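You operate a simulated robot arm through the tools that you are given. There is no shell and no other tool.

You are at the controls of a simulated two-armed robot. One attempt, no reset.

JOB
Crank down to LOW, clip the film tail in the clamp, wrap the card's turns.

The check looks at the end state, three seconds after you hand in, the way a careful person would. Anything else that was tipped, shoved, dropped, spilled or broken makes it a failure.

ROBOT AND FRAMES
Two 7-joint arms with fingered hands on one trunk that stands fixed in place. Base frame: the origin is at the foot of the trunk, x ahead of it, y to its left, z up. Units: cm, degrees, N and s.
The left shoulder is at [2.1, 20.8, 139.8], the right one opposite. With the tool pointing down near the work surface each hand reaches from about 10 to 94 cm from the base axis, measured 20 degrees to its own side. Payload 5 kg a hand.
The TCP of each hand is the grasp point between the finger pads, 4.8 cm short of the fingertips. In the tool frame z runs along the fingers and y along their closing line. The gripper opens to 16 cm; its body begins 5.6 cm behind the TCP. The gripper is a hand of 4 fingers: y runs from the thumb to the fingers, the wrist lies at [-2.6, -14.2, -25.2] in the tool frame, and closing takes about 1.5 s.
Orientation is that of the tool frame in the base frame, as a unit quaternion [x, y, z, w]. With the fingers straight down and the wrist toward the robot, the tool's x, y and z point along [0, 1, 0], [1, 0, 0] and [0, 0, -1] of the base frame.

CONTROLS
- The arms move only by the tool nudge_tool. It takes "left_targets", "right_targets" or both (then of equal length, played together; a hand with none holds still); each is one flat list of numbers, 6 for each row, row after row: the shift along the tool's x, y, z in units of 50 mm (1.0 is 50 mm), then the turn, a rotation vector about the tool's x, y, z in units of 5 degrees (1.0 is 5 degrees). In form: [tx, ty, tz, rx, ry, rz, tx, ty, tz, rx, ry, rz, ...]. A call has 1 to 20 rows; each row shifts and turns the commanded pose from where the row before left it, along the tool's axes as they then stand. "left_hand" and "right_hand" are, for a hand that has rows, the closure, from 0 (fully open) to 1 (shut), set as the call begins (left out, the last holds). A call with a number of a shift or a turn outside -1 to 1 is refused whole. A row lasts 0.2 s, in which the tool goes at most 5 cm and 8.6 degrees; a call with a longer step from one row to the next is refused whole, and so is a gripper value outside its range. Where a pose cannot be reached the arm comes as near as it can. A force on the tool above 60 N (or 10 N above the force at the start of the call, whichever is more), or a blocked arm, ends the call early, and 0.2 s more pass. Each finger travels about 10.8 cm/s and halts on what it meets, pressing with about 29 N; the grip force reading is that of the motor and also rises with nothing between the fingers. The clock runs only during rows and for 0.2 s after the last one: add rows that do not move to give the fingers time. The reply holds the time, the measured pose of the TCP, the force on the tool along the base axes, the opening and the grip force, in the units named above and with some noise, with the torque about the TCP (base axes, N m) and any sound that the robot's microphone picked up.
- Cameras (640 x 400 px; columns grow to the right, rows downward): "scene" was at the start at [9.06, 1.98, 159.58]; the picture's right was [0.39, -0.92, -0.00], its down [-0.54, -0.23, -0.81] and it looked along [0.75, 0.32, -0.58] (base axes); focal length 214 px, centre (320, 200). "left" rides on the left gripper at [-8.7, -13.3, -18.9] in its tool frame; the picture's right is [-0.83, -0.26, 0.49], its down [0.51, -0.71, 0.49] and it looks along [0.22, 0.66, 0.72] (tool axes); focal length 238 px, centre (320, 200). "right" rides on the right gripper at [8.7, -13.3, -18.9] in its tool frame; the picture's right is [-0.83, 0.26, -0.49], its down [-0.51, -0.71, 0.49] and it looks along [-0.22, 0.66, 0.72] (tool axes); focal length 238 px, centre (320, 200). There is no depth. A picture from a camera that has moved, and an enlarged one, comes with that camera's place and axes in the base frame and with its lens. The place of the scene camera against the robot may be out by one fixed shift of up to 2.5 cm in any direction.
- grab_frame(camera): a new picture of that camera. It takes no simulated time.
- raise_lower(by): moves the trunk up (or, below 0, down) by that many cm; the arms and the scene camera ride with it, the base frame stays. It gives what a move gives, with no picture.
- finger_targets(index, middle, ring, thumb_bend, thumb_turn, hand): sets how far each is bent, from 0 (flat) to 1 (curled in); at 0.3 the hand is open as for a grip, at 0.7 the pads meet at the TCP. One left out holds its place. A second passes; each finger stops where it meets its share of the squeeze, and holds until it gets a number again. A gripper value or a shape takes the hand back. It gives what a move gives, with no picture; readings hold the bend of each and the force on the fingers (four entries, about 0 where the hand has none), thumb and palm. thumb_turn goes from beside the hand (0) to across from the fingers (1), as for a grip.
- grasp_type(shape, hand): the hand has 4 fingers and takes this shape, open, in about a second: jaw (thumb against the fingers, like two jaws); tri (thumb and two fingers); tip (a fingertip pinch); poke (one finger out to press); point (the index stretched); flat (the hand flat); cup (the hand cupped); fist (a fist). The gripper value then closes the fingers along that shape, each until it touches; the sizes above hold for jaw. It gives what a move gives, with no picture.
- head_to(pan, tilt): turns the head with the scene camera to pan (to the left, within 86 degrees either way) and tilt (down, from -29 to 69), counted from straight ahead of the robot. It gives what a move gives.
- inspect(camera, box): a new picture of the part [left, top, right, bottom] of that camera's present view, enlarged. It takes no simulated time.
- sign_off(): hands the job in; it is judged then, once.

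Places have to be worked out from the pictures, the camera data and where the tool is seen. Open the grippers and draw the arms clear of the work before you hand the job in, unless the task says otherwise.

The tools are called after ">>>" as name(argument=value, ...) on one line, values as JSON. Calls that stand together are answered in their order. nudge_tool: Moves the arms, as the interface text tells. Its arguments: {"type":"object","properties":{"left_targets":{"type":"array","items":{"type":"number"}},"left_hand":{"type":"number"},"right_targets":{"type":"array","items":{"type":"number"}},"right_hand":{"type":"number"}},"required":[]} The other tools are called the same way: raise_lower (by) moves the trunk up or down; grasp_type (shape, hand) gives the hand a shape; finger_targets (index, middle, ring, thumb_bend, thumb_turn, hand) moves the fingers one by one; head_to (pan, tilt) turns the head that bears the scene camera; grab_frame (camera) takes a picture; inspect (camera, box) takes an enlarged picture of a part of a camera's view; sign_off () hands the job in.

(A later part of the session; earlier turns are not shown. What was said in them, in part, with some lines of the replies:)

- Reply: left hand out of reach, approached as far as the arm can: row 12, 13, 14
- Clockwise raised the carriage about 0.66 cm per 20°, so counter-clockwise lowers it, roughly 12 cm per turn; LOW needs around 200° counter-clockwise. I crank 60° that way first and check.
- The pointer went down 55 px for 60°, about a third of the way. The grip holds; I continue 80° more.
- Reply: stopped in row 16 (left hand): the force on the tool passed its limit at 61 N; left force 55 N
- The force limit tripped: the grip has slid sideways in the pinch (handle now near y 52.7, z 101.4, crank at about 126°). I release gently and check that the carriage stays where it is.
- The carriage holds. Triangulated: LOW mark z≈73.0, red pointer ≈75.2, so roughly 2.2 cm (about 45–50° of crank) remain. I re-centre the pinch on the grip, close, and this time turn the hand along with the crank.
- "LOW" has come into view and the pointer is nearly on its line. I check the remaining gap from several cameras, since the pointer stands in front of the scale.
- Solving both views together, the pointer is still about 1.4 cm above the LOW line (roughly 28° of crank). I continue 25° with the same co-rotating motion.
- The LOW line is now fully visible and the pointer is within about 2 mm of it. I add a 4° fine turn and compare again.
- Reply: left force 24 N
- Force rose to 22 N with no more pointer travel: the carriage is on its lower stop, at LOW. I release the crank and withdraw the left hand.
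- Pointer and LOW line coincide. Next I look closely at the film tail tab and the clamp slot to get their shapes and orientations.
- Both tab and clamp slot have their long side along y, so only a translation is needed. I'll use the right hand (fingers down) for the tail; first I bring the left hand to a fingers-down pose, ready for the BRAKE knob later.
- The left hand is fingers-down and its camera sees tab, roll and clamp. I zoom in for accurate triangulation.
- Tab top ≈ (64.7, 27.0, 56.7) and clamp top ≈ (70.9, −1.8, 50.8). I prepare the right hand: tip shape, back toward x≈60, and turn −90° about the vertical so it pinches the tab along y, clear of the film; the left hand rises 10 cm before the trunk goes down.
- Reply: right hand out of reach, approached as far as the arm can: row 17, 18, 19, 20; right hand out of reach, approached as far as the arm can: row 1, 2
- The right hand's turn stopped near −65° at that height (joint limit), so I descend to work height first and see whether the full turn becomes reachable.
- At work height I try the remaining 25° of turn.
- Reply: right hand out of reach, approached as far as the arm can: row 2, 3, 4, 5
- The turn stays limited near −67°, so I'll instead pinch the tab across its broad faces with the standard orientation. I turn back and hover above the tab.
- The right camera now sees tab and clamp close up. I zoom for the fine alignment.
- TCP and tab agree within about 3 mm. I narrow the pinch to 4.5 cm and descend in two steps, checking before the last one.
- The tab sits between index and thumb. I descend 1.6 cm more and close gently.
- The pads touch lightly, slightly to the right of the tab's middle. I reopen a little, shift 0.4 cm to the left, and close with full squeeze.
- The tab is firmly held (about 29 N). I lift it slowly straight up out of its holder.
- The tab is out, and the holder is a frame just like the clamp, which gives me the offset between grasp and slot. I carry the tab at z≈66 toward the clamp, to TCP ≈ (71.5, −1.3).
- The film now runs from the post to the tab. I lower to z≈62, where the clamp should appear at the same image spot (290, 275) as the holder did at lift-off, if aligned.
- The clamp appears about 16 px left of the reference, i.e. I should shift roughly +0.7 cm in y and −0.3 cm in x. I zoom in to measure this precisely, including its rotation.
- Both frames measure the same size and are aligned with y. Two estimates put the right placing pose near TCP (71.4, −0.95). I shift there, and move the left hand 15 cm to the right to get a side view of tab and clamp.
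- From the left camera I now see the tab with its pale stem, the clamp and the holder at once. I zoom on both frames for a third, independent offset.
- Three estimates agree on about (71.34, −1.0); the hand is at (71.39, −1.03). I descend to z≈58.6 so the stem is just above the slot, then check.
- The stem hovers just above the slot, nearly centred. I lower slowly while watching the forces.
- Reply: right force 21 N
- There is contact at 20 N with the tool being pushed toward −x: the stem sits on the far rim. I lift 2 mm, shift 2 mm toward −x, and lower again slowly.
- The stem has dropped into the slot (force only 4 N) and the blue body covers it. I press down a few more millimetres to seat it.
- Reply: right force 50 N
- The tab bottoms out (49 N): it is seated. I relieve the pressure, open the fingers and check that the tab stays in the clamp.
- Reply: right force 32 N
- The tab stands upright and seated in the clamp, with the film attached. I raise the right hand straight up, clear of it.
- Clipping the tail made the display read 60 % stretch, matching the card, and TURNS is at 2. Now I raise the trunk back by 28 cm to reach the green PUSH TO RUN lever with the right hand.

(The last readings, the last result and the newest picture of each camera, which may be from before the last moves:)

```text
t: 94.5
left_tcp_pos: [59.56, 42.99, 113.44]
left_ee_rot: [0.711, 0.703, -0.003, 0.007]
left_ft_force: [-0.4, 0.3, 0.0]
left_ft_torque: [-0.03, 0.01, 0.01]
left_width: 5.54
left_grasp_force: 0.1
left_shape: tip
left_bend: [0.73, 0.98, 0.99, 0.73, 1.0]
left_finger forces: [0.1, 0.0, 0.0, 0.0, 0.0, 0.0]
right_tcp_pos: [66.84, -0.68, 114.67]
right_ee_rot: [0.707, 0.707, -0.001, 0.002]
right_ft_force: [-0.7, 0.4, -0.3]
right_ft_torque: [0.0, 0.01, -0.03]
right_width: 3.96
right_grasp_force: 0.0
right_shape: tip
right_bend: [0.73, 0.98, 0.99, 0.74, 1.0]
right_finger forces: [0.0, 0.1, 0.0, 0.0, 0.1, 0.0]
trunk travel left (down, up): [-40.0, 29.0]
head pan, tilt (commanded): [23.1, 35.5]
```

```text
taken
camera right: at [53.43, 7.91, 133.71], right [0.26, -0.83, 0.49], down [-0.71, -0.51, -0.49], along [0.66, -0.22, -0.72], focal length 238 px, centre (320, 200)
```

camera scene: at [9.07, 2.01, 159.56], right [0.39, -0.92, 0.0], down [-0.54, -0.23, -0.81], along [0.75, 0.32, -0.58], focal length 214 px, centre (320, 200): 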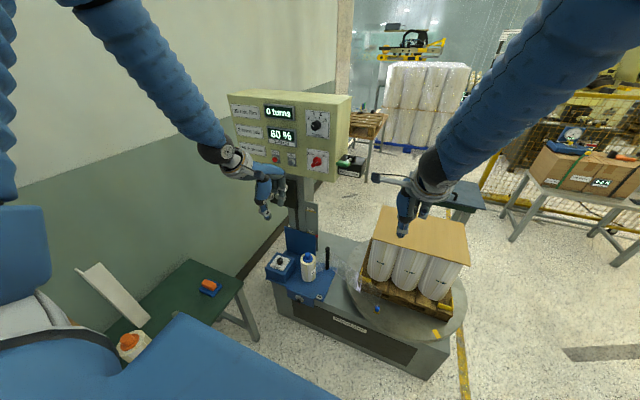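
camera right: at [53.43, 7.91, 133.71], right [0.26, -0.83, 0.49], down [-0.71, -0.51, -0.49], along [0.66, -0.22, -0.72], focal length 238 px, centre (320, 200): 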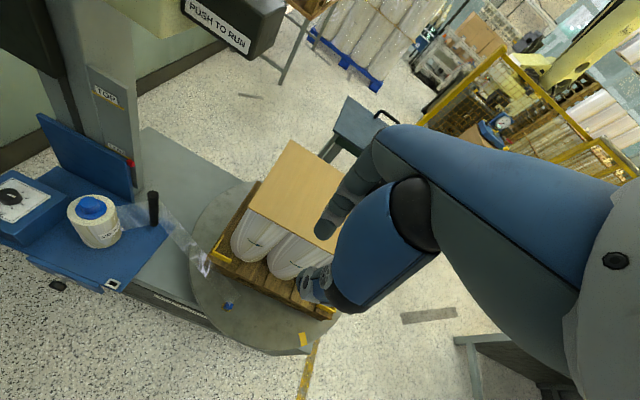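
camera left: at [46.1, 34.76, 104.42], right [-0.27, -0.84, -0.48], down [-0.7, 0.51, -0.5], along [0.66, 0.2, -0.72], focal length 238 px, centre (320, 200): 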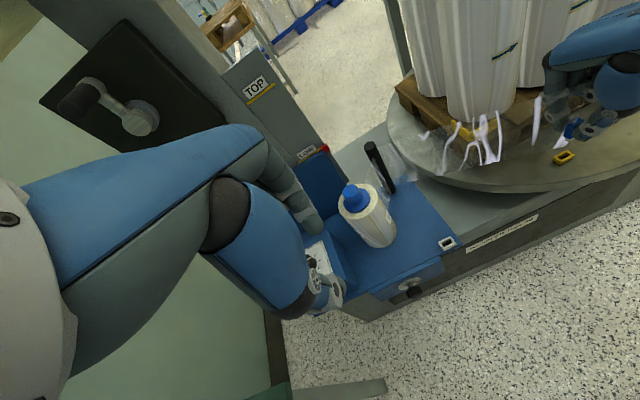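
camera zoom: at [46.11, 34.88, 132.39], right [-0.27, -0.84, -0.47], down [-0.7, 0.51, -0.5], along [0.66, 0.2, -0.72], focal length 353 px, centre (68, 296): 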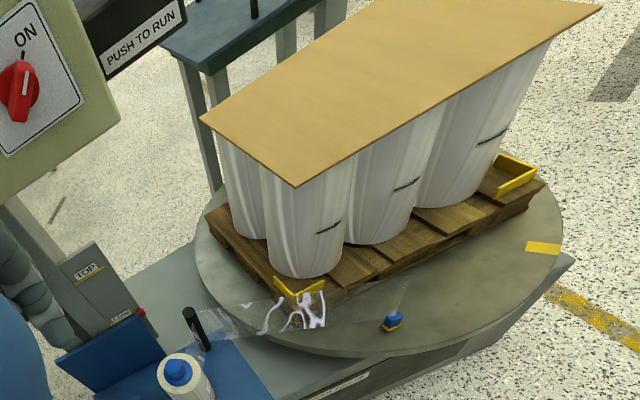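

The film runs from roller to clamp. I close the right fingertips, rise to z≈145 and move over the green paddle (about x 76, y 23, z 125).

>>> nudge_tool(right_targets=[0, 0, -0.87, 0, 0, 0, 0, 0, -0.87, 0, 0, 0, 0, 0, -0.87, 0, 0, 0, 0, 0, -0.87, 0, 0, 0, 0, 0, -0.87, 0, 0, 0, 0, 0, -0.87, 0, 0, 0, 0, 0, -0.87, 0, 0, 0, 0.75, 0.28, 0, 0, 0, 0, 0.75, 0.28, 0, 0, 0, 0, 0.75, 0.28, 0, 0, 0, 0, 0.75, 0.28, 0, 0, 0, 0, 0.75, 0.28, 0, 0, 0, 0, 0.75, 0.28, 0, 0, 0, 0], right_hand=1.0)

>>> grab_frame(camera="right")

>>> inspect(camera="left", box=[340, 0, 640, 200])

>>> inspect(camera="scene", box=[220, 80, 400, 220])

```text
t: 97.2
left_tcp_pos: [59.56, 43.33, 113.38]
left_ee_rot: [0.711, 0.703, -0.004, 0.008]
left_ft_force: [0.1, 1.3, -1.0]
left_ft_torque: [-0.18, 0.0, 0.0]
left_width: 5.53
left_grasp_force: 0.0
left_shape: tip
left_bend: [0.73, 0.98, 0.99, 0.73, 1.0]
left_finger forces: [0.0, 0.0, 0.1, 0.0, 0.0, 0.0]
right_tcp_pos: [75.04, 22.27, 145.03]
right_ee_rot: [0.707, 0.707, -0.001, 0.002]
right_ft_force: [1.9, 1.0, 1.0]
right_ft_torque: [-0.1, 0.1, -0.01]
right_width: 0.0
right_grasp_force: 28.6
right_shape: tip
right_bend: [0.7, 1.0, 1.0, 0.62, 1.0]
right_finger forces: [0.1, 0.1, 0.0, 0.1, 0.0, 0.0]
trunk travel left (down, up): [-40.0, 29.0]
head pan, tilt (commanded): [23.1, 35.5]
```

```text
taken
camera right: at [61.68, 30.87, 163.89], right [0.26, -0.83, 0.49], down [-0.71, -0.51, -0.49], along [0.66, -0.22, -0.72], focal length 238 px, centre (320, 200)
```

right: 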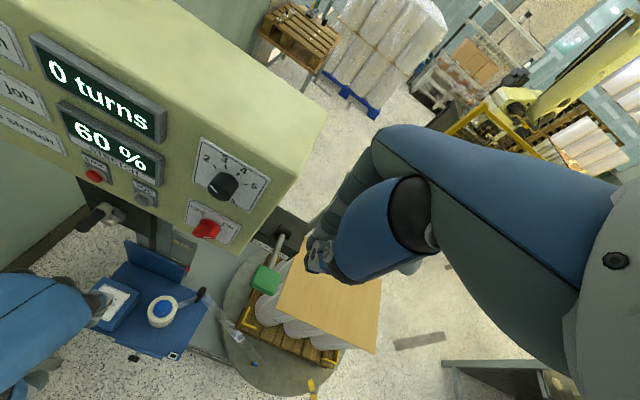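

```text
2.00 times, centred on (490, 100) of left
camera zoom: at [46.18, 35.13, 132.3], right [-0.27, -0.84, -0.47], down [-0.7, 0.51, -0.5], along [0.66, 0.2, -0.72], focal length 477 px, centre (-20, 400)
```

zoom: 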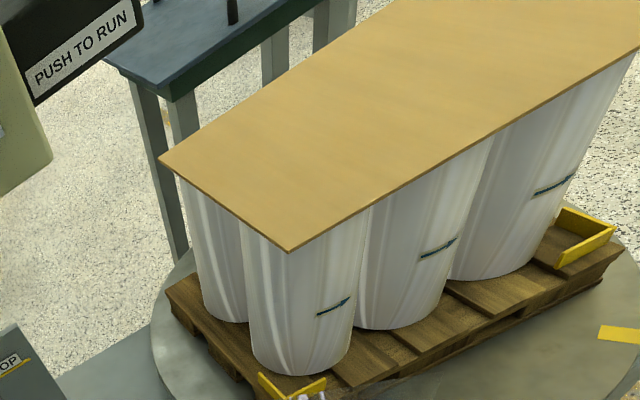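

```text
2.86 times, centred on (310, 150) of scene
camera zoom: at [9.14, 2.3, 159.56], right [0.39, -0.92, 0.0], down [-0.54, -0.23, -0.81], along [0.75, 0.32, -0.58], focal length 613 px, centre (349, 343)
```

zoom: 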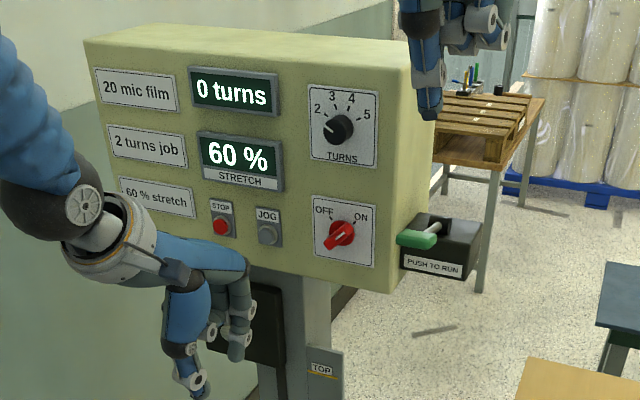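

Paddle re-measured at about (75.7, 23.1). The closed fingertips are right above it. I descend until just above the paddle and look.

>>> nudge_tool(right_targets=[0.02, 0.01, 0.7, 0, 0, 0, 0.02, 0.01, 0.7, 0, 0, 0, 0.02, 0.01, 0.7, 0, 0, 0, 0.02, 0.01, 0.5, 0, 0, 0])

>>> inspect(camera="right", box=[230, 190, 390, 310])

>>> inspect(camera="scene", box=[300, 110, 380, 190])

```text
t: 98.2
left_tcp_pos: [59.7, 43.16, 113.46]
left_ee_rot: [0.711, 0.703, -0.004, 0.006]
left_ft_force: [1.0, 0.3, -0.6]
left_ft_torque: [-0.03, 0.04, -0.04]
left_width: 5.55
left_grasp_force: 0.1
left_shape: tip
left_bend: [0.73, 0.98, 0.99, 0.73, 1.0]
left_finger forces: [0.1, 0.0, 0.0, 0.0, 0.1, 0.1]
right_tcp_pos: [75.32, 22.23, 132.12]
right_ee_rot: [0.707, 0.707, -0.001, 0.001]
right_ft_force: [0.8, 0.5, -0.6]
right_ft_torque: [-0.01, 0.1, 0.0]
right_width: 0.0
right_grasp_force: 28.9
right_shape: tip
right_bend: [0.7, 1.0, 1.0, 0.62, 1.0]
right_finger forces: [0.0, 0.0, 0.0, 0.0, 0.1, 0.0]
trunk travel left (down, up): [-40.0, 29.0]
head pan, tilt (commanded): [23.1, 35.5]
```

```text
3.33 times, centred on (310, 250) of right
camera zoom: at [62.0, 30.85, 151.05], right [0.26, -0.83, 0.49], down [-0.71, -0.51, -0.49], along [0.66, -0.22, -0.72], focal length 794 px, centre (353, 33)
```

zoom: 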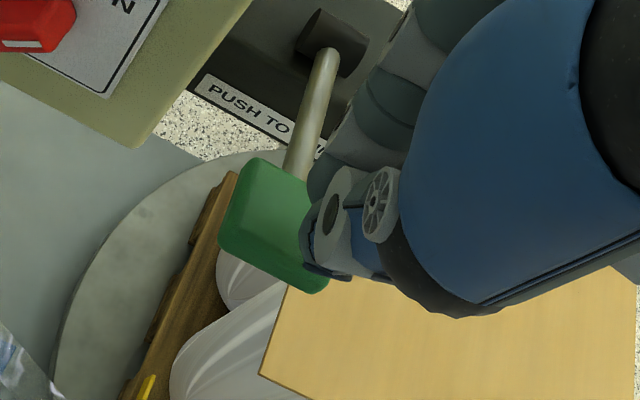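

```text
5.00 times, centred on (340, 150) of scene
camera zoom: at [9.18, 2.08, 159.57], right [0.39, -0.92, 0.0], down [-0.54, -0.23, -0.81], along [0.75, 0.32, -0.58], focal length 1072 px, centre (220, 450)
```

zoom: 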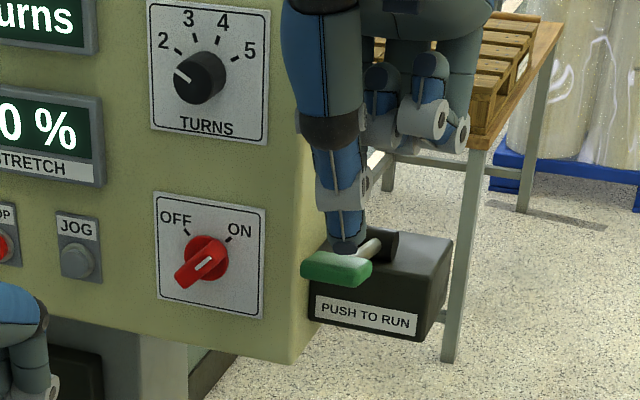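

The tips are about 1 cm right of the paddle's middle. I shift 0.9 cm left and press down gently in small steps.

>>> nudge_tool(right_targets=[0.18, 0, 0, 0, 0, 0, 0, 0, 0.15, 0, 0, 0, 0, 0, 0.15, 0, 0, 0, 0, 0, 0.12, 0, 0, 0, 0, 0, 0.12, 0, 0, 0])

>>> inspect(camera="right", box=[230, 190, 390, 310])

>>> inspect(camera="scene", box=[230, 90, 380, 190])

```text
t: 99.5
left_tcp_pos: [59.58, 43.05, 113.56]
left_ee_rot: [0.711, 0.703, -0.003, 0.008]
left_ft_force: [0.7, 0.5, -0.5]
left_ft_torque: [0.0, -0.01, 0.0]
left_width: 5.56
left_grasp_force: 0.1
left_shape: tip
left_bend: [0.73, 0.98, 0.99, 0.73, 1.0]
left_finger forces: [0.0, 0.0, 0.1, 0.0, 0.0, 0.0]
right_tcp_pos: [75.31, 23.1, 129.47]
right_ee_rot: [0.706, 0.708, -0.001, 0.002]
right_ft_force: [-0.1, -1.3, -0.3]
right_ft_torque: [0.06, -0.02, 0.03]
right_width: 0.01
right_grasp_force: 29.4
right_shape: tip
right_bend: [0.7, 1.0, 1.0, 0.62, 1.0]
right_finger forces: [0.0, 0.0, 0.0, 0.1, 0.0, 0.0]
trunk travel left (down, up): [-40.0, 29.0]
head pan, tilt (commanded): [23.1, 35.5]
```

```text
3.33 times, centred on (310, 250) of right
camera zoom: at [62.0, 31.74, 148.36], right [0.26, -0.83, 0.49], down [-0.71, -0.51, -0.49], along [0.66, -0.22, -0.72], focal length 794 px, centre (353, 33)
```

zoom: 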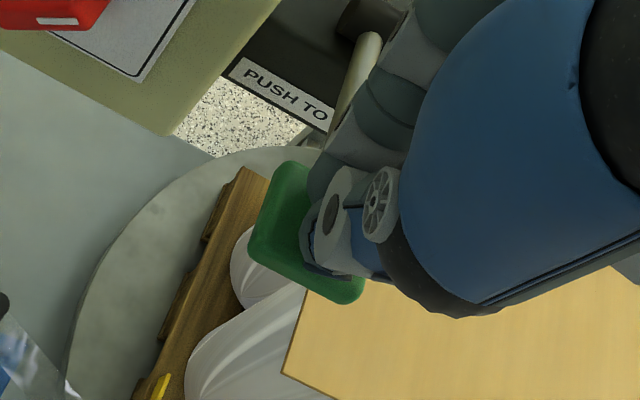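

```text
4.00 times, centred on (305, 140) of scene
camera zoom: at [9.07, 1.99, 159.58], right [0.39, -0.92, 0.0], down [-0.54, -0.23, -0.81], along [0.75, 0.32, -0.58], focal length 858 px, centre (380, 440)
```

zoom: 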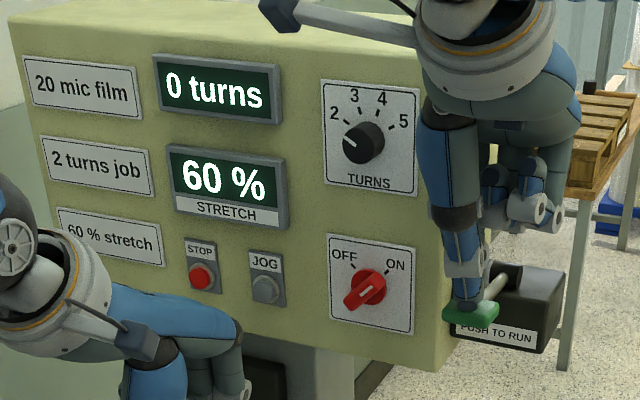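

The tips are centred on the paddle, with no contact force yet. I press further in 3 mm steps.

>>> nudge_tool(right_targets=[0, 0, 0.06, 0, 0, 0, 0, 0, 0.06, 0, 0, 0, 0, 0, 0.06, 0, 0, 0, 0, 0, 0.06, 0, 0, 0, 0, 0, 0.06, 0, 0, 0])

>>> inspect(camera="scene", box=[230, 90, 380, 190])

```text
t: 100.7
left_tcp_pos: [59.51, 43.06, 113.52]
left_ee_rot: [0.712, 0.703, -0.003, 0.008]
left_ft_force: [-0.9, 0.0, 0.0]
left_ft_torque: [0.02, 0.0, 0.02]
left_width: 5.54
left_grasp_force: 0.1
left_shape: tip
left_bend: [0.73, 0.98, 0.99, 0.73, 1.0]
left_finger forces: [0.0, 0.0, 0.0, 0.1, 0.1, 0.0]
right_tcp_pos: [75.32, 23.13, 128.12]
right_ee_rot: [0.706, 0.708, -0.001, 0.001]
right_ft_force: [-1.0, 0.4, 0.5]
right_ft_torque: [-0.02, 0.03, 0.0]
right_width: 0.04
right_grasp_force: 29.4
right_shape: tip
right_bend: [0.7, 1.0, 1.0, 0.62, 1.0]
right_finger forces: [0.0, 0.0, 0.0, 0.0, 0.0, 0.1]
trunk travel left (down, up): [-40.0, 29.0]
head pan, tilt (commanded): [23.1, 35.5]
```

```text
4.00 times, centred on (305, 140) of scene
camera zoom: at [9.07, 2.01, 159.58], right [0.39, -0.92, 0.0], down [-0.54, -0.23, -0.81], along [0.75, 0.32, -0.58], focal length 858 px, centre (380, 440)
```

zoom: 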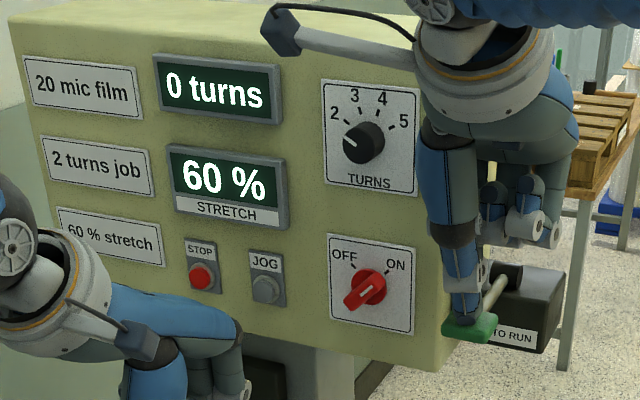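

The paddle is following down with little force. I continue pressing and watch for the run to start.

>>> nudge_tool(right_targets=[0, 0, 0.08, 0, 0, 0, 0, 0, 0.08, 0, 0, 0, 0, 0, 0.08, 0, 0, 0, 0, 0, 0.08, 0, 0, 0, 0, 0, 0.08, 0, 0, 0])

>>> inspect(camera="scene", box=[230, 90, 380, 190])

>>> grab_frame(camera="scene")

```text
t: 101.8
left_tcp_pos: [59.46, 43.07, 113.48]
left_ee_rot: [0.712, 0.703, -0.003, 0.008]
left_ft_force: [-0.4, -0.1, 0.8]
left_ft_torque: [0.01, 0.0, 0.01]
left_width: 5.55
left_grasp_force: 0.1
left_shape: tip
left_bend: [0.73, 0.98, 0.99, 0.73, 1.0]
left_finger forces: [0.1, 0.0, 0.0, 0.0, 0.1, 0.1]
right_tcp_pos: [75.39, 23.19, 126.06]
right_ee_rot: [0.707, 0.707, -0.001, 0.001]
right_ft_force: [0.2, -0.5, 0.8]
right_ft_torque: [-0.01, -0.04, -0.02]
right_width: 0.01
right_grasp_force: 28.8
right_shape: tip
right_bend: [0.7, 1.0, 1.0, 0.62, 1.0]
right_finger forces: [0.1, 0.1, 0.0, 0.1, 0.0, 0.0]
trunk travel left (down, up): [-40.0, 29.0]
head pan, tilt (commanded): [23.1, 35.5]
```

```text
4.00 times, centred on (305, 140) of scene
camera zoom: at [9.06, 2.0, 159.58], right [0.39, -0.92, 0.0], down [-0.54, -0.23, -0.81], along [0.75, 0.32, -0.58], focal length 858 px, centre (380, 440)
```

zoom: 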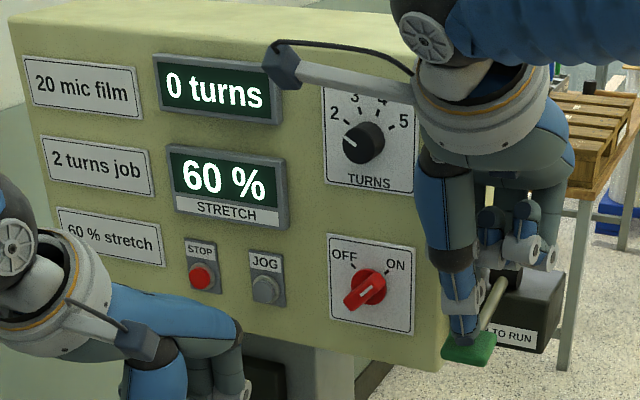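

```text
taken
camera scene: at [9.06, 2.0, 159.58], right [0.39, -0.92, 0.0], down [-0.54, -0.23, -0.81], along [0.75, 0.32, -0.58], focal length 214 px, centre (320, 200)
```

scene: 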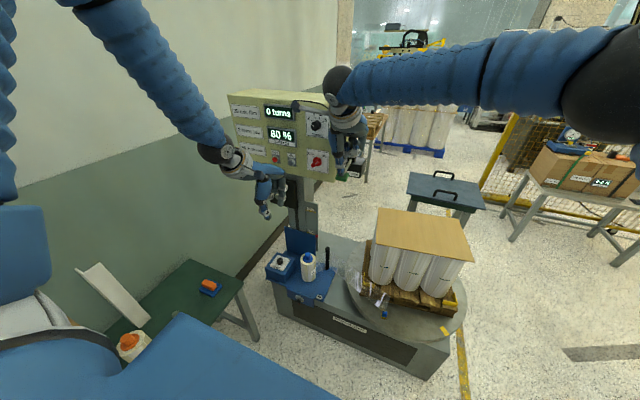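

The turntable has started moving (the clamp shifted). I hold the lever there and let time pass while checking the counter.

>>> nudge_tool(right_targets=[0, 0, 0, 0, 0, 0, 0, 0, 0, 0, 0, 0, 0, 0, 0, 0, 0, 0, 0, 0, 0, 0, 0, 0])

>>> grab_frame(camera="scene")

>>> inspect(camera="scene", box=[230, 90, 300, 150])

```text
t: 102.8
left_tcp_pos: [59.61, 43.07, 113.51]
left_ee_rot: [0.711, 0.703, -0.003, 0.007]
left_ft_force: [0.9, -0.1, 0.6]
left_ft_torque: [0.01, -0.01, 0.02]
left_width: 5.56
left_grasp_force: 0.0
left_shape: tip
left_bend: [0.73, 0.98, 0.99, 0.73, 1.0]
left_finger forces: [0.0, 0.1, 0.0, 0.0, 0.0, 0.1]
right_tcp_pos: [75.3, 23.2, 126.0]
right_ee_rot: [0.707, 0.707, 0.0, 0.002]
right_ft_force: [-0.2, 0.6, 1.5]
right_ft_torque: [0.01, 0.01, 0.05]
right_width: 0.01
right_grasp_force: 29.0
right_shape: tip
right_bend: [0.7, 1.0, 1.0, 0.62, 1.0]
right_finger forces: [0.0, 0.1, 0.0, 0.0, 0.1, 0.0]
trunk travel left (down, up): [-40.0, 29.0]
head pan, tilt (commanded): [23.1, 35.5]
```

```text
taken
camera scene: at [9.06, 2.01, 159.58], right [0.39, -0.92, 0.0], down [-0.54, -0.23, -0.81], along [0.75, 0.32, -0.58], focal length 214 px, centre (320, 200)
```

scene: 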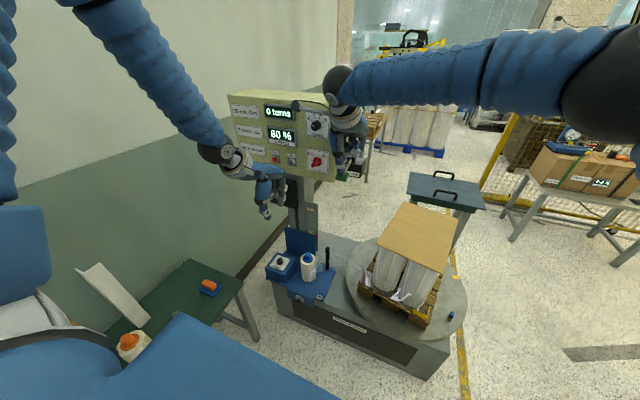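

```text
6.67 times, centred on (265, 120) of scene
camera zoom: at [9.06, 2.01, 159.58], right [0.39, -0.92, 0.0], down [-0.54, -0.23, -0.81], along [0.75, 0.32, -0.58], focal length 1430 px, centre (687, 733)
```

zoom: 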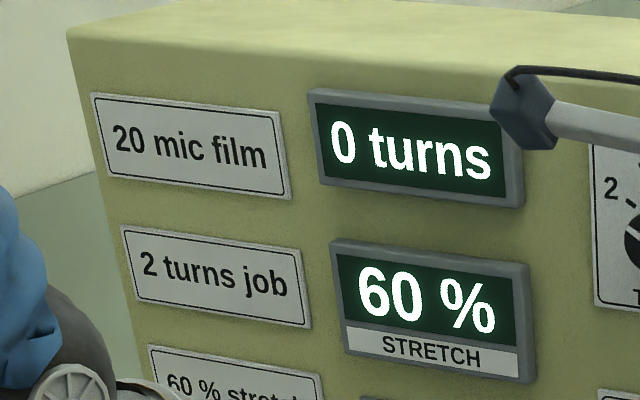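

The table turns steadily and stretch reads 60 %. I keep holding the lever in short spells and watch the turn counter.

>>> nudge_tool(right_targets=[0, 0, 0, 0, 0, 0, 0, 0, 0, 0, 0, 0, 0, 0, 0, 0, 0, 0, 0, 0, 0, 0, 0, 0, 0, 0, 0, 0, 0, 0, 0, 0, 0, 0, 0, 0, 0, 0, 0, 0, 0, 0, 0, 0, 0, 0, 0, 0])

>>> grab_frame(camera="scene")

>>> inspect(camera="scene", box=[230, 90, 300, 150])

```text
t: 104.7
left_tcp_pos: [59.56, 43.07, 113.5]
left_ee_rot: [0.711, 0.703, -0.003, 0.008]
left_ft_force: [0.1, 0.6, -0.8]
left_ft_torque: [0.0, 0.03, 0.0]
left_width: 5.56
left_grasp_force: 0.1
left_shape: tip
left_bend: [0.73, 0.98, 0.99, 0.73, 1.0]
left_finger forces: [0.0, 0.0, 0.0, 0.0, 0.0, 0.1]
right_tcp_pos: [75.21, 23.18, 126.03]
right_ee_rot: [0.707, 0.707, -0.001, 0.001]
right_ft_force: [-1.8, -0.2, -0.2]
right_ft_torque: [0.01, -0.01, 0.02]
right_width: 0.0
right_grasp_force: 29.3
right_shape: tip
right_bend: [0.7, 1.0, 1.0, 0.62, 1.0]
right_finger forces: [0.1, 0.0, 0.1, 0.0, 0.1, 0.1]
trunk travel left (down, up): [-40.0, 29.0]
head pan, tilt (commanded): [23.1, 35.5]
```

```text
taken
camera scene: at [9.06, 2.01, 159.58], right [0.39, -0.92, 0.0], down [-0.54, -0.23, -0.81], along [0.75, 0.32, -0.58], focal length 214 px, centre (320, 200)
```

scene: 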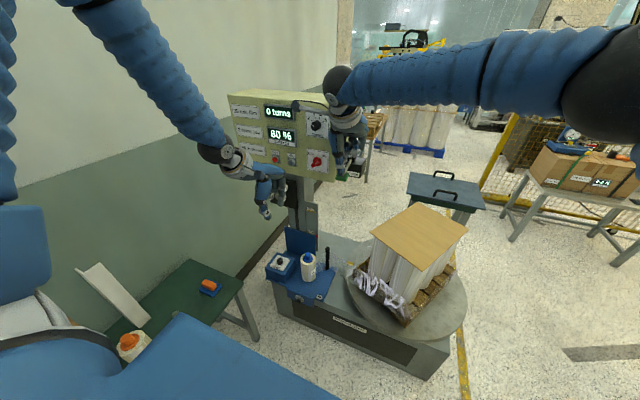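

```text
6.67 times, centred on (265, 120) of scene
camera zoom: at [9.06, 2.01, 159.58], right [0.39, -0.92, 0.0], down [-0.54, -0.23, -0.81], along [0.75, 0.32, -0.58], focal length 1430 px, centre (687, 733)
```

zoom: 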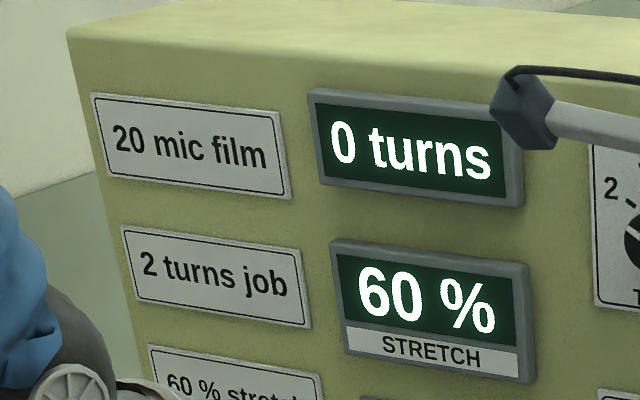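

Still wrapping, under one turn so far. I keep holding.

>>> nudge_tool(right_targets=[0, 0, 0, 0, 0, 0, 0, 0, 0, 0, 0, 0, 0, 0, 0, 0, 0, 0, 0, 0, 0, 0, 0, 0, 0, 0, 0, 0, 0, 0, 0, 0, 0, 0, 0, 0, 0, 0, 0, 0, 0, 0, 0, 0, 0, 0, 0, 0, 0, 0, 0, 0, 0, 0])

>>> grab_frame(camera="scene")

>>> inspect(camera="scene", box=[230, 90, 300, 150])

```text
t: 106.7
left_tcp_pos: [59.53, 43.12, 113.52]
left_ee_rot: [0.712, 0.703, -0.003, 0.007]
left_ft_force: [-0.6, -1.0, -0.8]
left_ft_torque: [-0.03, -0.04, 0.03]
left_width: 5.57
left_grasp_force: 0.1
left_shape: tip
left_bend: [0.73, 0.98, 0.99, 0.73, 1.0]
left_finger forces: [0.0, 0.1, 0.0, 0.1, 0.0, 0.0]
right_tcp_pos: [75.29, 23.19, 126.03]
right_ee_rot: [0.707, 0.707, 0.0, 0.001]
right_ft_force: [0.0, 0.7, 1.9]
right_ft_torque: [0.01, -0.04, 0.04]
right_width: 0.02
right_grasp_force: 29.0
right_shape: tip
right_bend: [0.7, 1.0, 1.0, 0.62, 1.0]
right_finger forces: [0.0, 0.1, 0.0, 0.0, 0.1, 0.0]
trunk travel left (down, up): [-40.0, 29.0]
head pan, tilt (commanded): [23.1, 35.5]
```

```text
taken
camera scene: at [9.06, 2.01, 159.58], right [0.39, -0.92, 0.0], down [-0.54, -0.23, -0.81], along [0.75, 0.32, -0.58], focal length 214 px, centre (320, 200)
```

scene: 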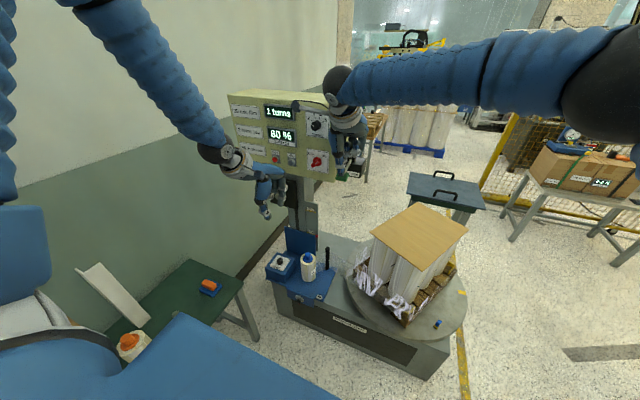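

```text
6.67 times, centred on (265, 120) of scene
camera zoom: at [9.06, 2.01, 159.58], right [0.39, -0.92, 0.0], down [-0.54, -0.23, -0.81], along [0.75, 0.32, -0.58], focal length 1430 px, centre (687, 733)
```

zoom: 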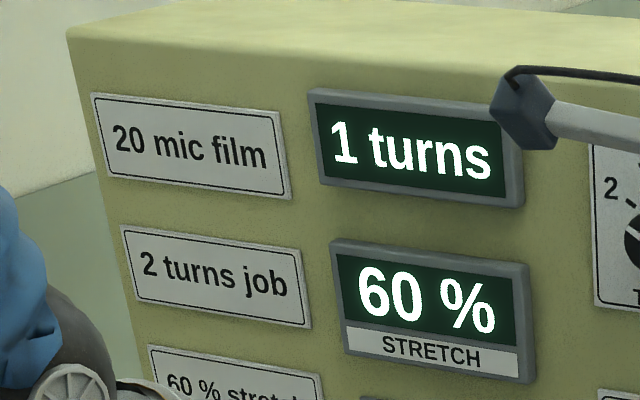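

One full turn is counted, at about 88°/s; two turns should complete near t≈110.2. I hold for another 2.4 s and then go in small steps.

>>> nudge_tool(right_targets=[0, 0, 0, 0, 0, 0, 0, 0, 0, 0, 0, 0, 0, 0, 0, 0, 0, 0, 0, 0, 0, 0, 0, 0, 0, 0, 0, 0, 0, 0, 0, 0, 0, 0, 0, 0, 0, 0, 0, 0, 0, 0, 0, 0, 0, 0, 0, 0, 0, 0, 0, 0, 0, 0, 0, 0, 0, 0, 0, 0, 0, 0, 0, 0, 0, 0])

>>> grab_frame(camera="scene")

>>> inspect(camera="scene", box=[230, 90, 300, 150])

```text
t: 109.0
left_tcp_pos: [59.54, 43.13, 113.51]
left_ee_rot: [0.711, 0.703, -0.004, 0.009]
left_ft_force: [0.0, 0.7, 0.7]
left_ft_torque: [0.01, -0.02, 0.04]
left_width: 5.56
left_grasp_force: 0.1
left_shape: tip
left_bend: [0.73, 0.98, 0.99, 0.73, 1.0]
left_finger forces: [0.0, 0.0, 0.1, 0.0, 0.0, 0.0]
right_tcp_pos: [75.36, 22.99, 126.03]
right_ee_rot: [0.707, 0.707, 0.0, 0.002]
right_ft_force: [-1.0, -0.5, 1.8]
right_ft_torque: [0.02, -0.02, 0.01]
right_width: 0.0
right_grasp_force: 28.5
right_shape: tip
right_bend: [0.7, 1.0, 1.0, 0.62, 1.0]
right_finger forces: [0.1, 0.0, 0.1, 0.0, 0.0, 0.1]
trunk travel left (down, up): [-40.0, 29.0]
head pan, tilt (commanded): [23.1, 35.5]
```

```text
taken
camera scene: at [9.06, 2.01, 159.58], right [0.39, -0.92, 0.0], down [-0.54, -0.23, -0.81], along [0.75, 0.32, -0.58], focal length 214 px, centre (320, 200)
```

scene: 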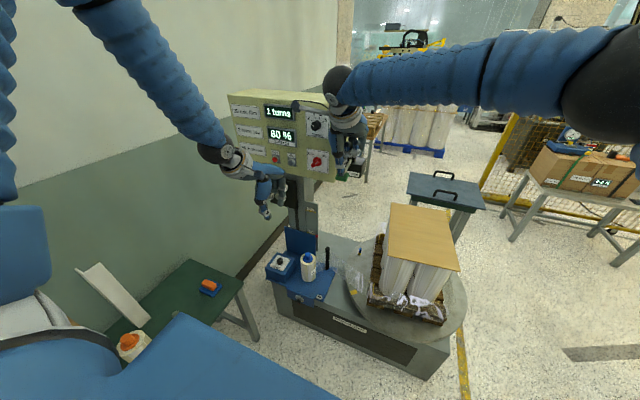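

```text
6.67 times, centred on (265, 120) of scene
camera zoom: at [9.06, 2.01, 159.58], right [0.39, -0.92, 0.0], down [-0.54, -0.23, -0.81], along [0.75, 0.32, -0.58], focal length 1430 px, centre (687, 733)
```

zoom: 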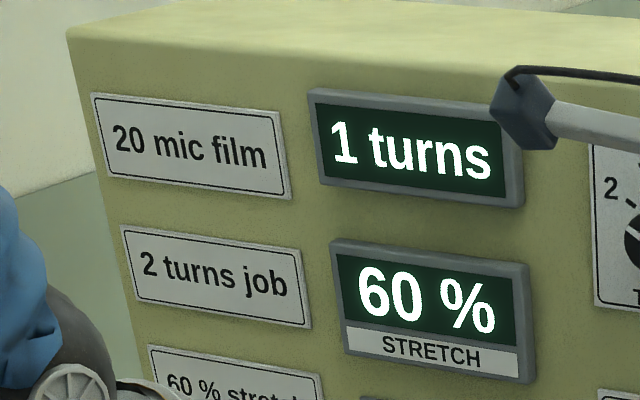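

Still 1 turn with stretch steady at 60 %. I continue in small steps toward two turns.

>>> nudge_tool(right_targets=[0, 0, 0, 0, 0, 0, 0, 0, 0, 0, 0, 0, 0, 0, 0, 0, 0, 0])

>>> inspect(camera="scene", box=[220, 80, 480, 350])

>>> inspect(camera="scene", box=[230, 90, 300, 150])

```text
t: 109.8
left_tcp_pos: [59.5, 43.17, 113.6]
left_ee_rot: [0.712, 0.702, -0.003, 0.009]
left_ft_force: [-0.1, 0.5, -0.2]
left_ft_torque: [0.01, -0.05, 0.01]
left_width: 5.55
left_grasp_force: 0.0
left_shape: tip
left_bend: [0.73, 0.98, 0.99, 0.73, 1.0]
left_finger forces: [0.0, 0.0, 0.0, 0.0, 0.0, 0.0]
right_tcp_pos: [75.31, 23.23, 125.96]
right_ee_rot: [0.707, 0.707, 0.0, 0.002]
right_ft_force: [0.1, 0.0, 0.6]
right_ft_torque: [-0.01, 0.02, 0.01]
right_width: 0.0
right_grasp_force: 29.6
right_shape: tip
right_bend: [0.7, 1.0, 1.0, 0.62, 1.0]
right_finger forces: [0.0, 0.0, 0.0, 0.0, 0.1, 0.0]
trunk travel left (down, up): [-40.0, 29.0]
head pan, tilt (commanded): [23.1, 35.5]
```

```text
1.48 times, centred on (350, 215) of scene
camera zoom: at [9.06, 2.01, 159.58], right [0.39, -0.92, 0.0], down [-0.54, -0.23, -0.81], along [0.75, 0.32, -0.58], focal length 318 px, centre (276, 178)
```

zoom: 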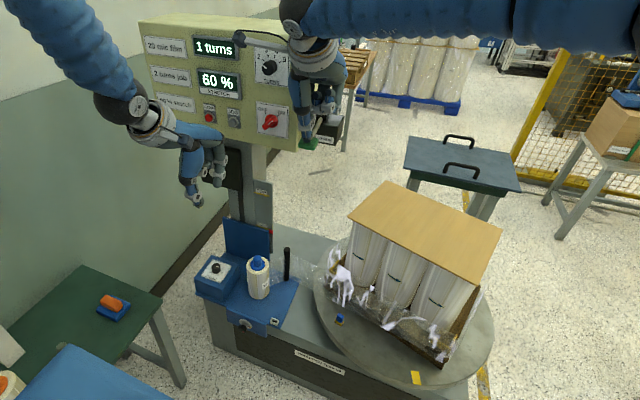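

```text
6.67 times, centred on (265, 120) of scene
camera zoom: at [9.06, 2.01, 159.58], right [0.39, -0.92, 0.0], down [-0.54, -0.23, -0.81], along [0.75, 0.32, -0.58], focal length 1430 px, centre (687, 733)
```

zoom: 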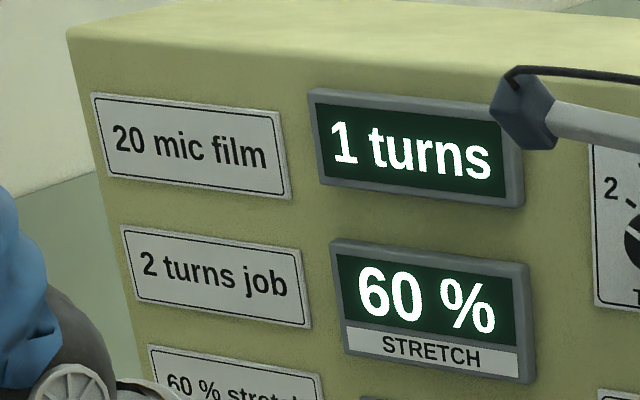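

The clamp is about 25° short of its home place. I step 0.4 s more.

>>> nudge_tool(right_targets=[0, 0, 0, 0, 0, 0])

>>> inspect(camera="scene", box=[220, 80, 480, 350])

>>> inspect(camera="scene", box=[230, 90, 300, 150])

```text
t: 110.2
left_tcp_pos: [59.61, 43.06, 113.48]
left_ee_rot: [0.712, 0.702, -0.003, 0.008]
left_ft_force: [0.5, -1.1, -0.2]
left_ft_torque: [-0.02, 0.0, 0.02]
left_width: 5.55
left_grasp_force: 0.1
left_shape: tip
left_bend: [0.73, 0.98, 0.99, 0.73, 1.0]
left_finger forces: [0.0, 0.0, 0.1, 0.0, 0.1, 0.1]
right_tcp_pos: [75.14, 23.22, 126.13]
right_ee_rot: [0.707, 0.707, -0.001, 0.001]
right_ft_force: [0.0, -0.3, 1.5]
right_ft_torque: [0.01, 0.01, 0.0]
right_width: 0.0
right_grasp_force: 28.7
right_shape: tip
right_bend: [0.7, 1.0, 1.0, 0.62, 1.0]
right_finger forces: [0.1, 0.1, 0.0, 0.1, 0.0, 0.0]
trunk travel left (down, up): [-40.0, 29.0]
head pan, tilt (commanded): [23.1, 35.5]
```

```text
1.48 times, centred on (350, 215) of scene
camera zoom: at [9.06, 2.01, 159.58], right [0.39, -0.92, 0.0], down [-0.54, -0.23, -0.81], along [0.75, 0.32, -0.58], focal length 318 px, centre (276, 178)
```

zoom: 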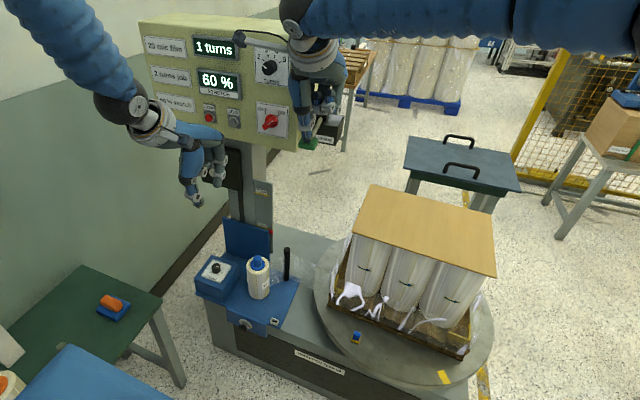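

```text
6.67 times, centred on (265, 120) of scene
camera zoom: at [9.06, 2.01, 159.58], right [0.39, -0.92, 0.0], down [-0.54, -0.23, -0.81], along [0.75, 0.32, -0.58], focal length 1430 px, centre (687, 733)
```

zoom: 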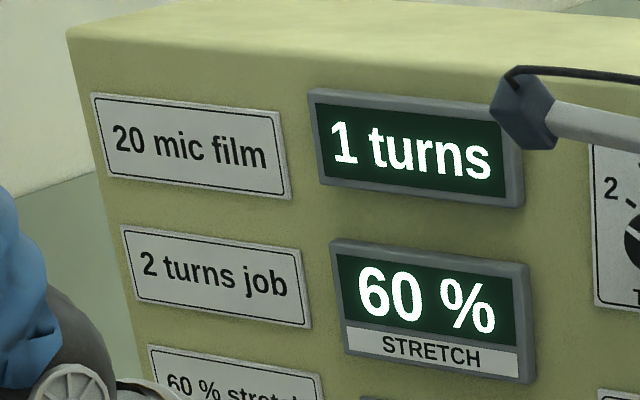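

It is a few degrees short of two full turns. One more short step.

>>> nudge_tool(right_targets=[0, 0, 0, 0, 0, 0])

>>> inspect(camera="scene", box=[220, 80, 480, 350])

>>> inspect(camera="scene", box=[230, 90, 300, 150])

```text
t: 110.7
left_tcp_pos: [59.55, 43.05, 113.44]
left_ee_rot: [0.711, 0.703, -0.003, 0.008]
left_ft_force: [0.1, 0.1, 0.0]
left_ft_torque: [-0.02, 0.0, 0.01]
left_width: 5.56
left_grasp_force: 0.1
left_shape: tip
left_bend: [0.73, 0.98, 0.99, 0.73, 1.0]
left_finger forces: [0.0, 0.1, 0.0, 0.1, 0.0, 0.0]
right_tcp_pos: [75.32, 23.22, 126.1]
right_ee_rot: [0.707, 0.707, -0.001, 0.002]
right_ft_force: [-0.8, -0.3, 0.7]
right_ft_torque: [0.01, -0.06, 0.03]
right_width: 0.01
right_grasp_force: 28.6
right_shape: tip
right_bend: [0.7, 1.0, 1.0, 0.62, 1.0]
right_finger forces: [0.0, 0.0, 0.0, 0.0, 0.0, 0.1]
trunk travel left (down, up): [-40.0, 29.0]
head pan, tilt (commanded): [23.1, 35.5]
```

```text
1.48 times, centred on (350, 215) of scene
camera zoom: at [9.06, 2.01, 159.58], right [0.39, -0.92, 0.0], down [-0.54, -0.23, -0.81], along [0.75, 0.32, -0.58], focal length 318 px, centre (276, 178)
```

zoom: 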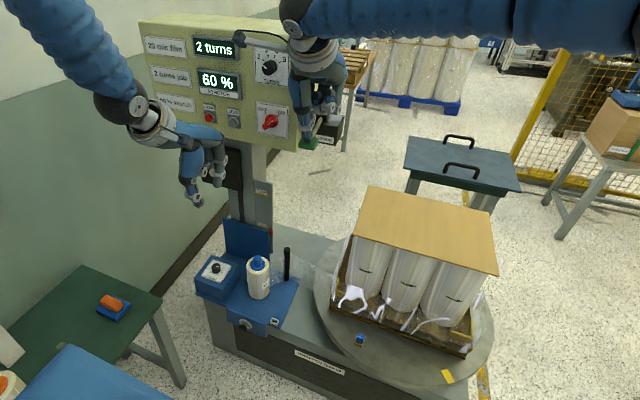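

```text
6.67 times, centred on (265, 120) of scene
camera zoom: at [9.06, 2.01, 159.58], right [0.39, -0.92, 0.0], down [-0.54, -0.23, -0.81], along [0.75, 0.32, -0.58], focal length 1430 px, centre (687, 733)
```

zoom: 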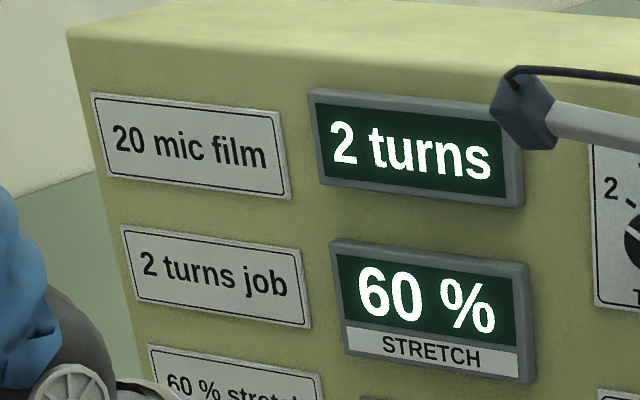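

The counter reads 2 turns, 60 %, and the table stopped by itself near home. I lift the hand off the lever straight up.

>>> nudge_tool(right_targets=[0, 0, -0.4, 0, 0, 0, 0, 0, -0.6, 0, 0, 0, 0, 0, -0.8, 0, 0, 0, 0, 0, -0.8, 0, 0, 0, 0, 0, -0.6, 0, 0, 0])

>>> grab_frame(camera="scene")

>>> inspect(camera="scene", box=[220, 80, 380, 190])

>>> inspect(camera="scene", box=[330, 190, 480, 350])

```text
t: 111.8
left_tcp_pos: [59.47, 43.02, 113.46]
left_ee_rot: [0.711, 0.703, -0.003, 0.008]
left_ft_force: [0.0, 0.1, 0.6]
left_ft_torque: [-0.01, -0.03, -0.02]
left_width: 5.58
left_grasp_force: 0.2
left_shape: tip
left_bend: [0.73, 0.98, 0.99, 0.73, 1.0]
left_finger forces: [0.0, 0.0, 0.0, 0.0, 0.1, 0.0]
right_tcp_pos: [75.21, 22.99, 141.98]
right_ee_rot: [0.707, 0.708, -0.001, 0.002]
right_ft_force: [-0.3, 0.8, -0.2]
right_ft_torque: [-0.02, -0.08, -0.05]
right_width: 0.01
right_grasp_force: 28.8
right_shape: tip
right_bend: [0.7, 1.0, 1.0, 0.62, 1.0]
right_finger forces: [0.0, 0.1, 0.1, 0.0, 0.0, 0.1]
trunk travel left (down, up): [-40.0, 29.0]
head pan, tilt (commanded): [23.1, 35.5]
```

```text
taken
camera scene: at [9.0, 2.01, 159.58], right [0.39, -0.92, 0.0], down [-0.53, -0.23, -0.81], along [0.75, 0.32, -0.58], focal length 214 px, centre (320, 200)
```

scene: 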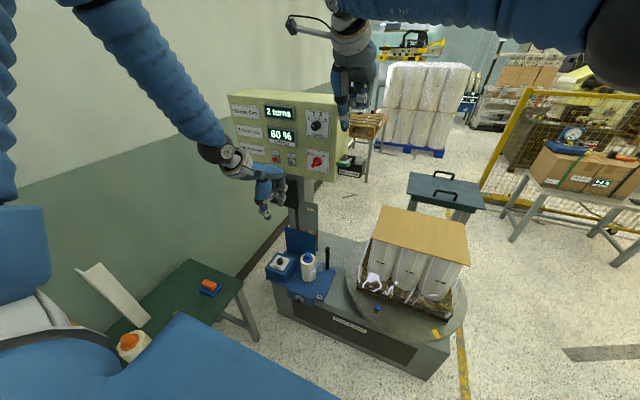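

```text
3.64 times, centred on (300, 135) of scene
camera zoom: at [9.0, 2.01, 159.58], right [0.39, -0.92, 0.0], down [-0.53, -0.23, -0.81], along [0.75, 0.32, -0.58], focal length 780 px, centre (393, 436)
```

zoom: 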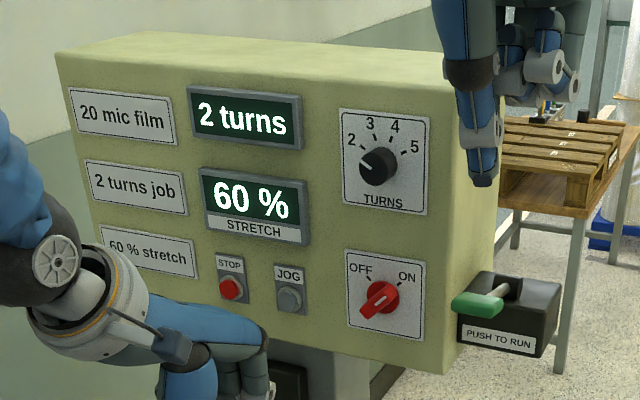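

```text
2.50 times, centred on (405, 270) of scene
camera zoom: at [9.0, 2.01, 159.58], right [0.39, -0.92, 0.0], down [-0.53, -0.23, -0.81], along [0.75, 0.32, -0.58], focal length 536 px, centre (108, 25)
```

zoom: 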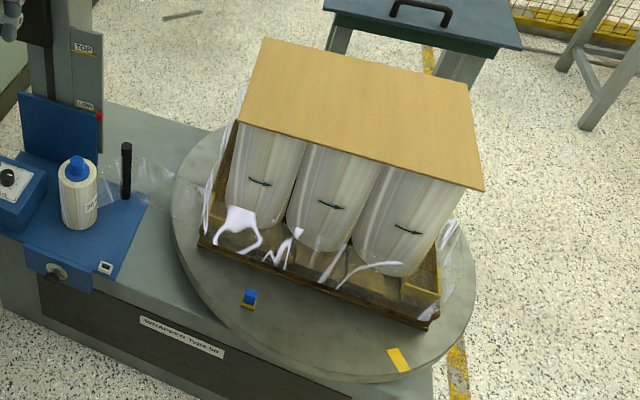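

The lever sprang back, the counter shows 2 turns at 60 %, the tail is still in the clamp and the load stands undisturbed. I draw both arms back clear of the machine.

>>> nudge_tool(right_targets=[0, -0.7, 0, 0, 0, 0, 0, -0.8, 0, 0, 0, 0, 0, -0.8, 0, 0, 0, 0, 0, -0.8, 0, 0, 0, 0, 0, -0.8, 0, 0, 0, 0, -0.8, 0, 0, 0, 0, 0, -0.8, 0, 0, 0, 0, 0, -0.8, 0, 0, 0, 0, 0, -0.8, 0, 0, 0, 0, 0, -0.8, 0, 0, 0, 0, 0], left_targets=[0, -0.5, 0, 0, 0, 0, 0, -0.5, -0.1, 0, 0, 0, 0, -0.5, -0.1, 0, 0, 0, 0, -0.5, -0.2, 0, 0, 0, 0, -0.5, -0.2, 0, 0, 0, 0, 0, -0.2, 0, 0, 0, 0, 0, -0.2, 0, 0, 0, 0, 0, 0, 0, 0, 0, 0, 0, 0, 0, 0, 0, 0, 0, 0, 0, 0, 0])

>>> nudge_tool(right_targets=[0, 0, 0, 0, 0, 0, 0, 0, 0, 0, 0, 0, 0, 0, 0, 0, 0, 0, 0, 0, 0, 0, 0, 0, 0, 0, 0, 0, 0, 0, 0, 0, 0, 0, 0, 0, 0, 0, 0, 0, 0, 0], left_targets=[0, 0, 0, 0, 0, 0, 0, 0, 0, 0, 0, 0, 0, 0, 0, 0, 0, 0, 0, 0, 0, 0, 0, 0, 0, 0, 0, 0, 0, 0, 0, 0, 0, 0, 0, 0, 0, 0, 0, 0, 0, 0], right_hand=0, left_hand=0)

>>> grab_frame(camera="scene")

>>> inspect(camera="scene", box=[220, 80, 380, 190])

>>> inspect(camera="scene", box=[260, 190, 480, 350])

>>> inspect(camera="scene", box=[308, 222, 322, 238])

```text
t: 114.0
left_tcp_pos: [46.71, 43.14, 118.48]
left_ee_rot: [0.712, 0.702, -0.002, 0.008]
left_ft_force: [-0.7, -0.1, 0.2]
left_ft_torque: [0.1, -0.05, 0.0]
left_width: 5.56
left_grasp_force: 0.0
left_shape: tip
left_bend: [0.73, 0.98, 0.99, 0.73, 1.0]
left_finger forces: [0.0, 0.0, 0.1, 0.2, 0.1, 0.0]
right_tcp_pos: [55.61, 2.96, 142.06]
right_ee_rot: [0.706, 0.708, 0.001, 0.003]
right_ft_force: [-0.7, -1.0, -0.6]
right_ft_torque: [0.08, -0.03, 0.0]
right_width: 0.02
right_grasp_force: 29.1
right_shape: tip
right_bend: [0.7, 1.0, 1.0, 0.62, 1.0]
right_finger forces: [0.0, 0.0, 0.0, 0.1, 0.1, 0.0]
trunk travel left (down, up): [-40.0, 29.0]
head pan, tilt (commanded): [23.1, 35.5]
```

```text
t: 115.7
left_tcp_pos: [46.95, 43.24, 118.31]
left_ee_rot: [0.712, 0.702, -0.003, 0.008]
left_ft_force: [-0.6, 0.0, 0.0]
left_ft_torque: [0.02, -0.03, -0.02]
left_width: 15.94
left_grasp_force: 0.1
left_shape: tip
left_bend: [0.3, 0.98, 0.99, 0.3, 0.98]
left_finger forces: [0.1, 0.1, 0.1, 0.0, 0.1, 0.0]
right_tcp_pos: [55.78, 3.1, 141.92]
right_ee_rot: [0.707, 0.707, 0.0, 0.002]
right_ft_force: [-0.5, 0.1, 0.3]
right_ft_torque: [0.04, -0.01, 0.03]
right_width: 15.96
right_grasp_force: 0.0
right_shape: tip
right_bend: [0.3, 0.98, 0.99, 0.3, 0.98]
right_finger forces: [0.0, 0.1, 0.1, 0.0, 0.0, 0.0]
trunk travel left (down, up): [-40.0, 29.0]
head pan, tilt (commanded): [23.1, 35.5]
```

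```text
taken
camera scene: at [9.04, 1.99, 159.58], right [0.39, -0.92, 0.0], down [-0.54, -0.23, -0.81], along [0.75, 0.32, -0.58], focal length 214 px, centre (320, 200)
```

scene: 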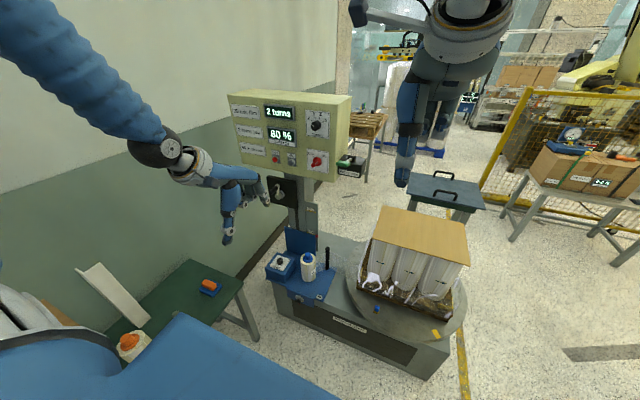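

```text
3.64 times, centred on (300, 135) of scene
camera zoom: at [9.04, 1.99, 159.58], right [0.39, -0.92, 0.0], down [-0.54, -0.23, -0.81], along [0.75, 0.32, -0.58], focal length 780 px, centre (393, 436)
```

zoom: 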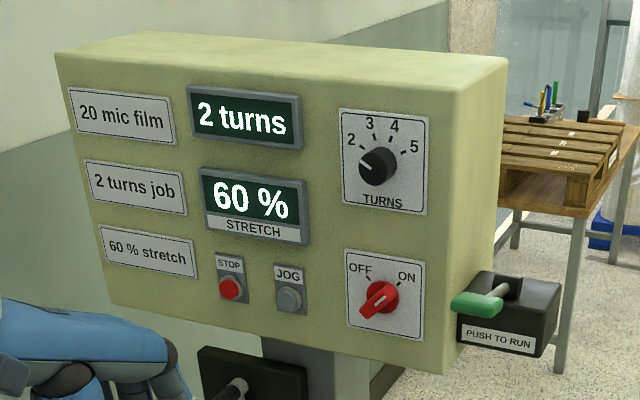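

```text
2.50 times, centred on (370, 270) of scene
camera zoom: at [9.04, 1.99, 159.58], right [0.39, -0.92, 0.0], down [-0.54, -0.23, -0.81], along [0.75, 0.32, -0.58], focal length 536 px, centre (195, 25)
```

zoom: 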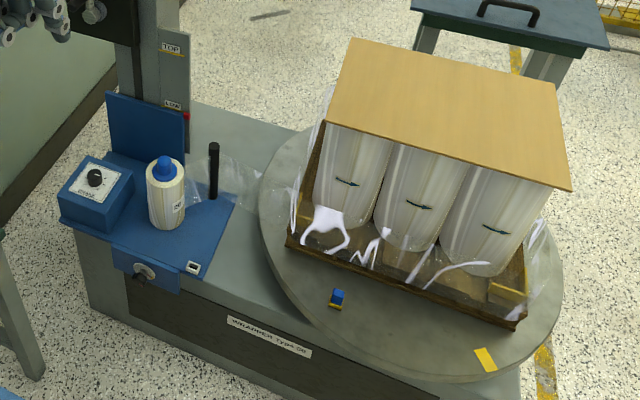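

```text
16.00 times, centred on (315, 230) of scene
camera zoom: at [9.04, 1.99, 159.58], right [0.39, -0.92, 0.0], down [-0.54, -0.23, -0.81], along [0.75, 0.32, -0.58], focal length 3432 px, centre (400, -280)
```

zoom: 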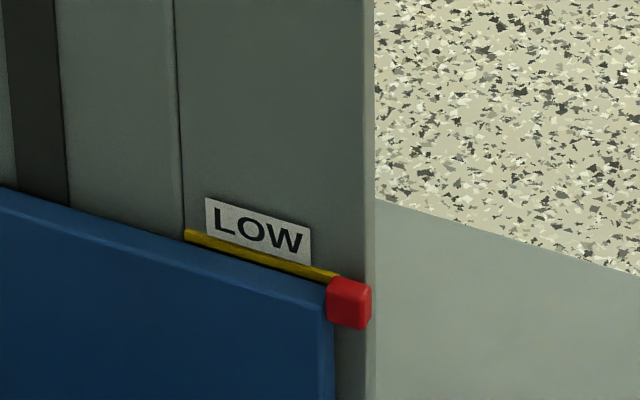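

Everything is in place: the pointer is on LOW, the tail is in the clamp, and 2 turns are wrapped at 60 %. The table has stopped, the hands are open and the arms are clear, so I hand in the job.

>>> sign_off()

```text
The job is handed in.
```

The job is handed in. The load is wrapped as the card asks, and nothing was knocked or moved out of place as far as the pictures show.

- **Crank:** the film carriage is at LOW. The red pointer lines up with the LOW line, and the carriage is against its lower stop.
- **Film tail:** the tab is seated upright in the yellow clamp on the turntable, and it was still there after the run.
- **Wrap:** I turned the TURNS dial from 3 to the card's 2. I then held the green PUSH TO RUN lever down until the table stopped by itself near its home position.
- **Readings at the end:** the counter shows 2 turns and the stretch display shows 60 %, matching the card. I did not touch the BRAKE dial, because clipping the tail already gave 60 %.

While cranking, the arm hit its force limit once when the crank grip slid in the fingers. I let go, gripped again and carried on, and saw no sign of damage. I left the film uncut between the roll and the load, since the job did not ask for a cut.

Both hands are open and drawn back from the machine.
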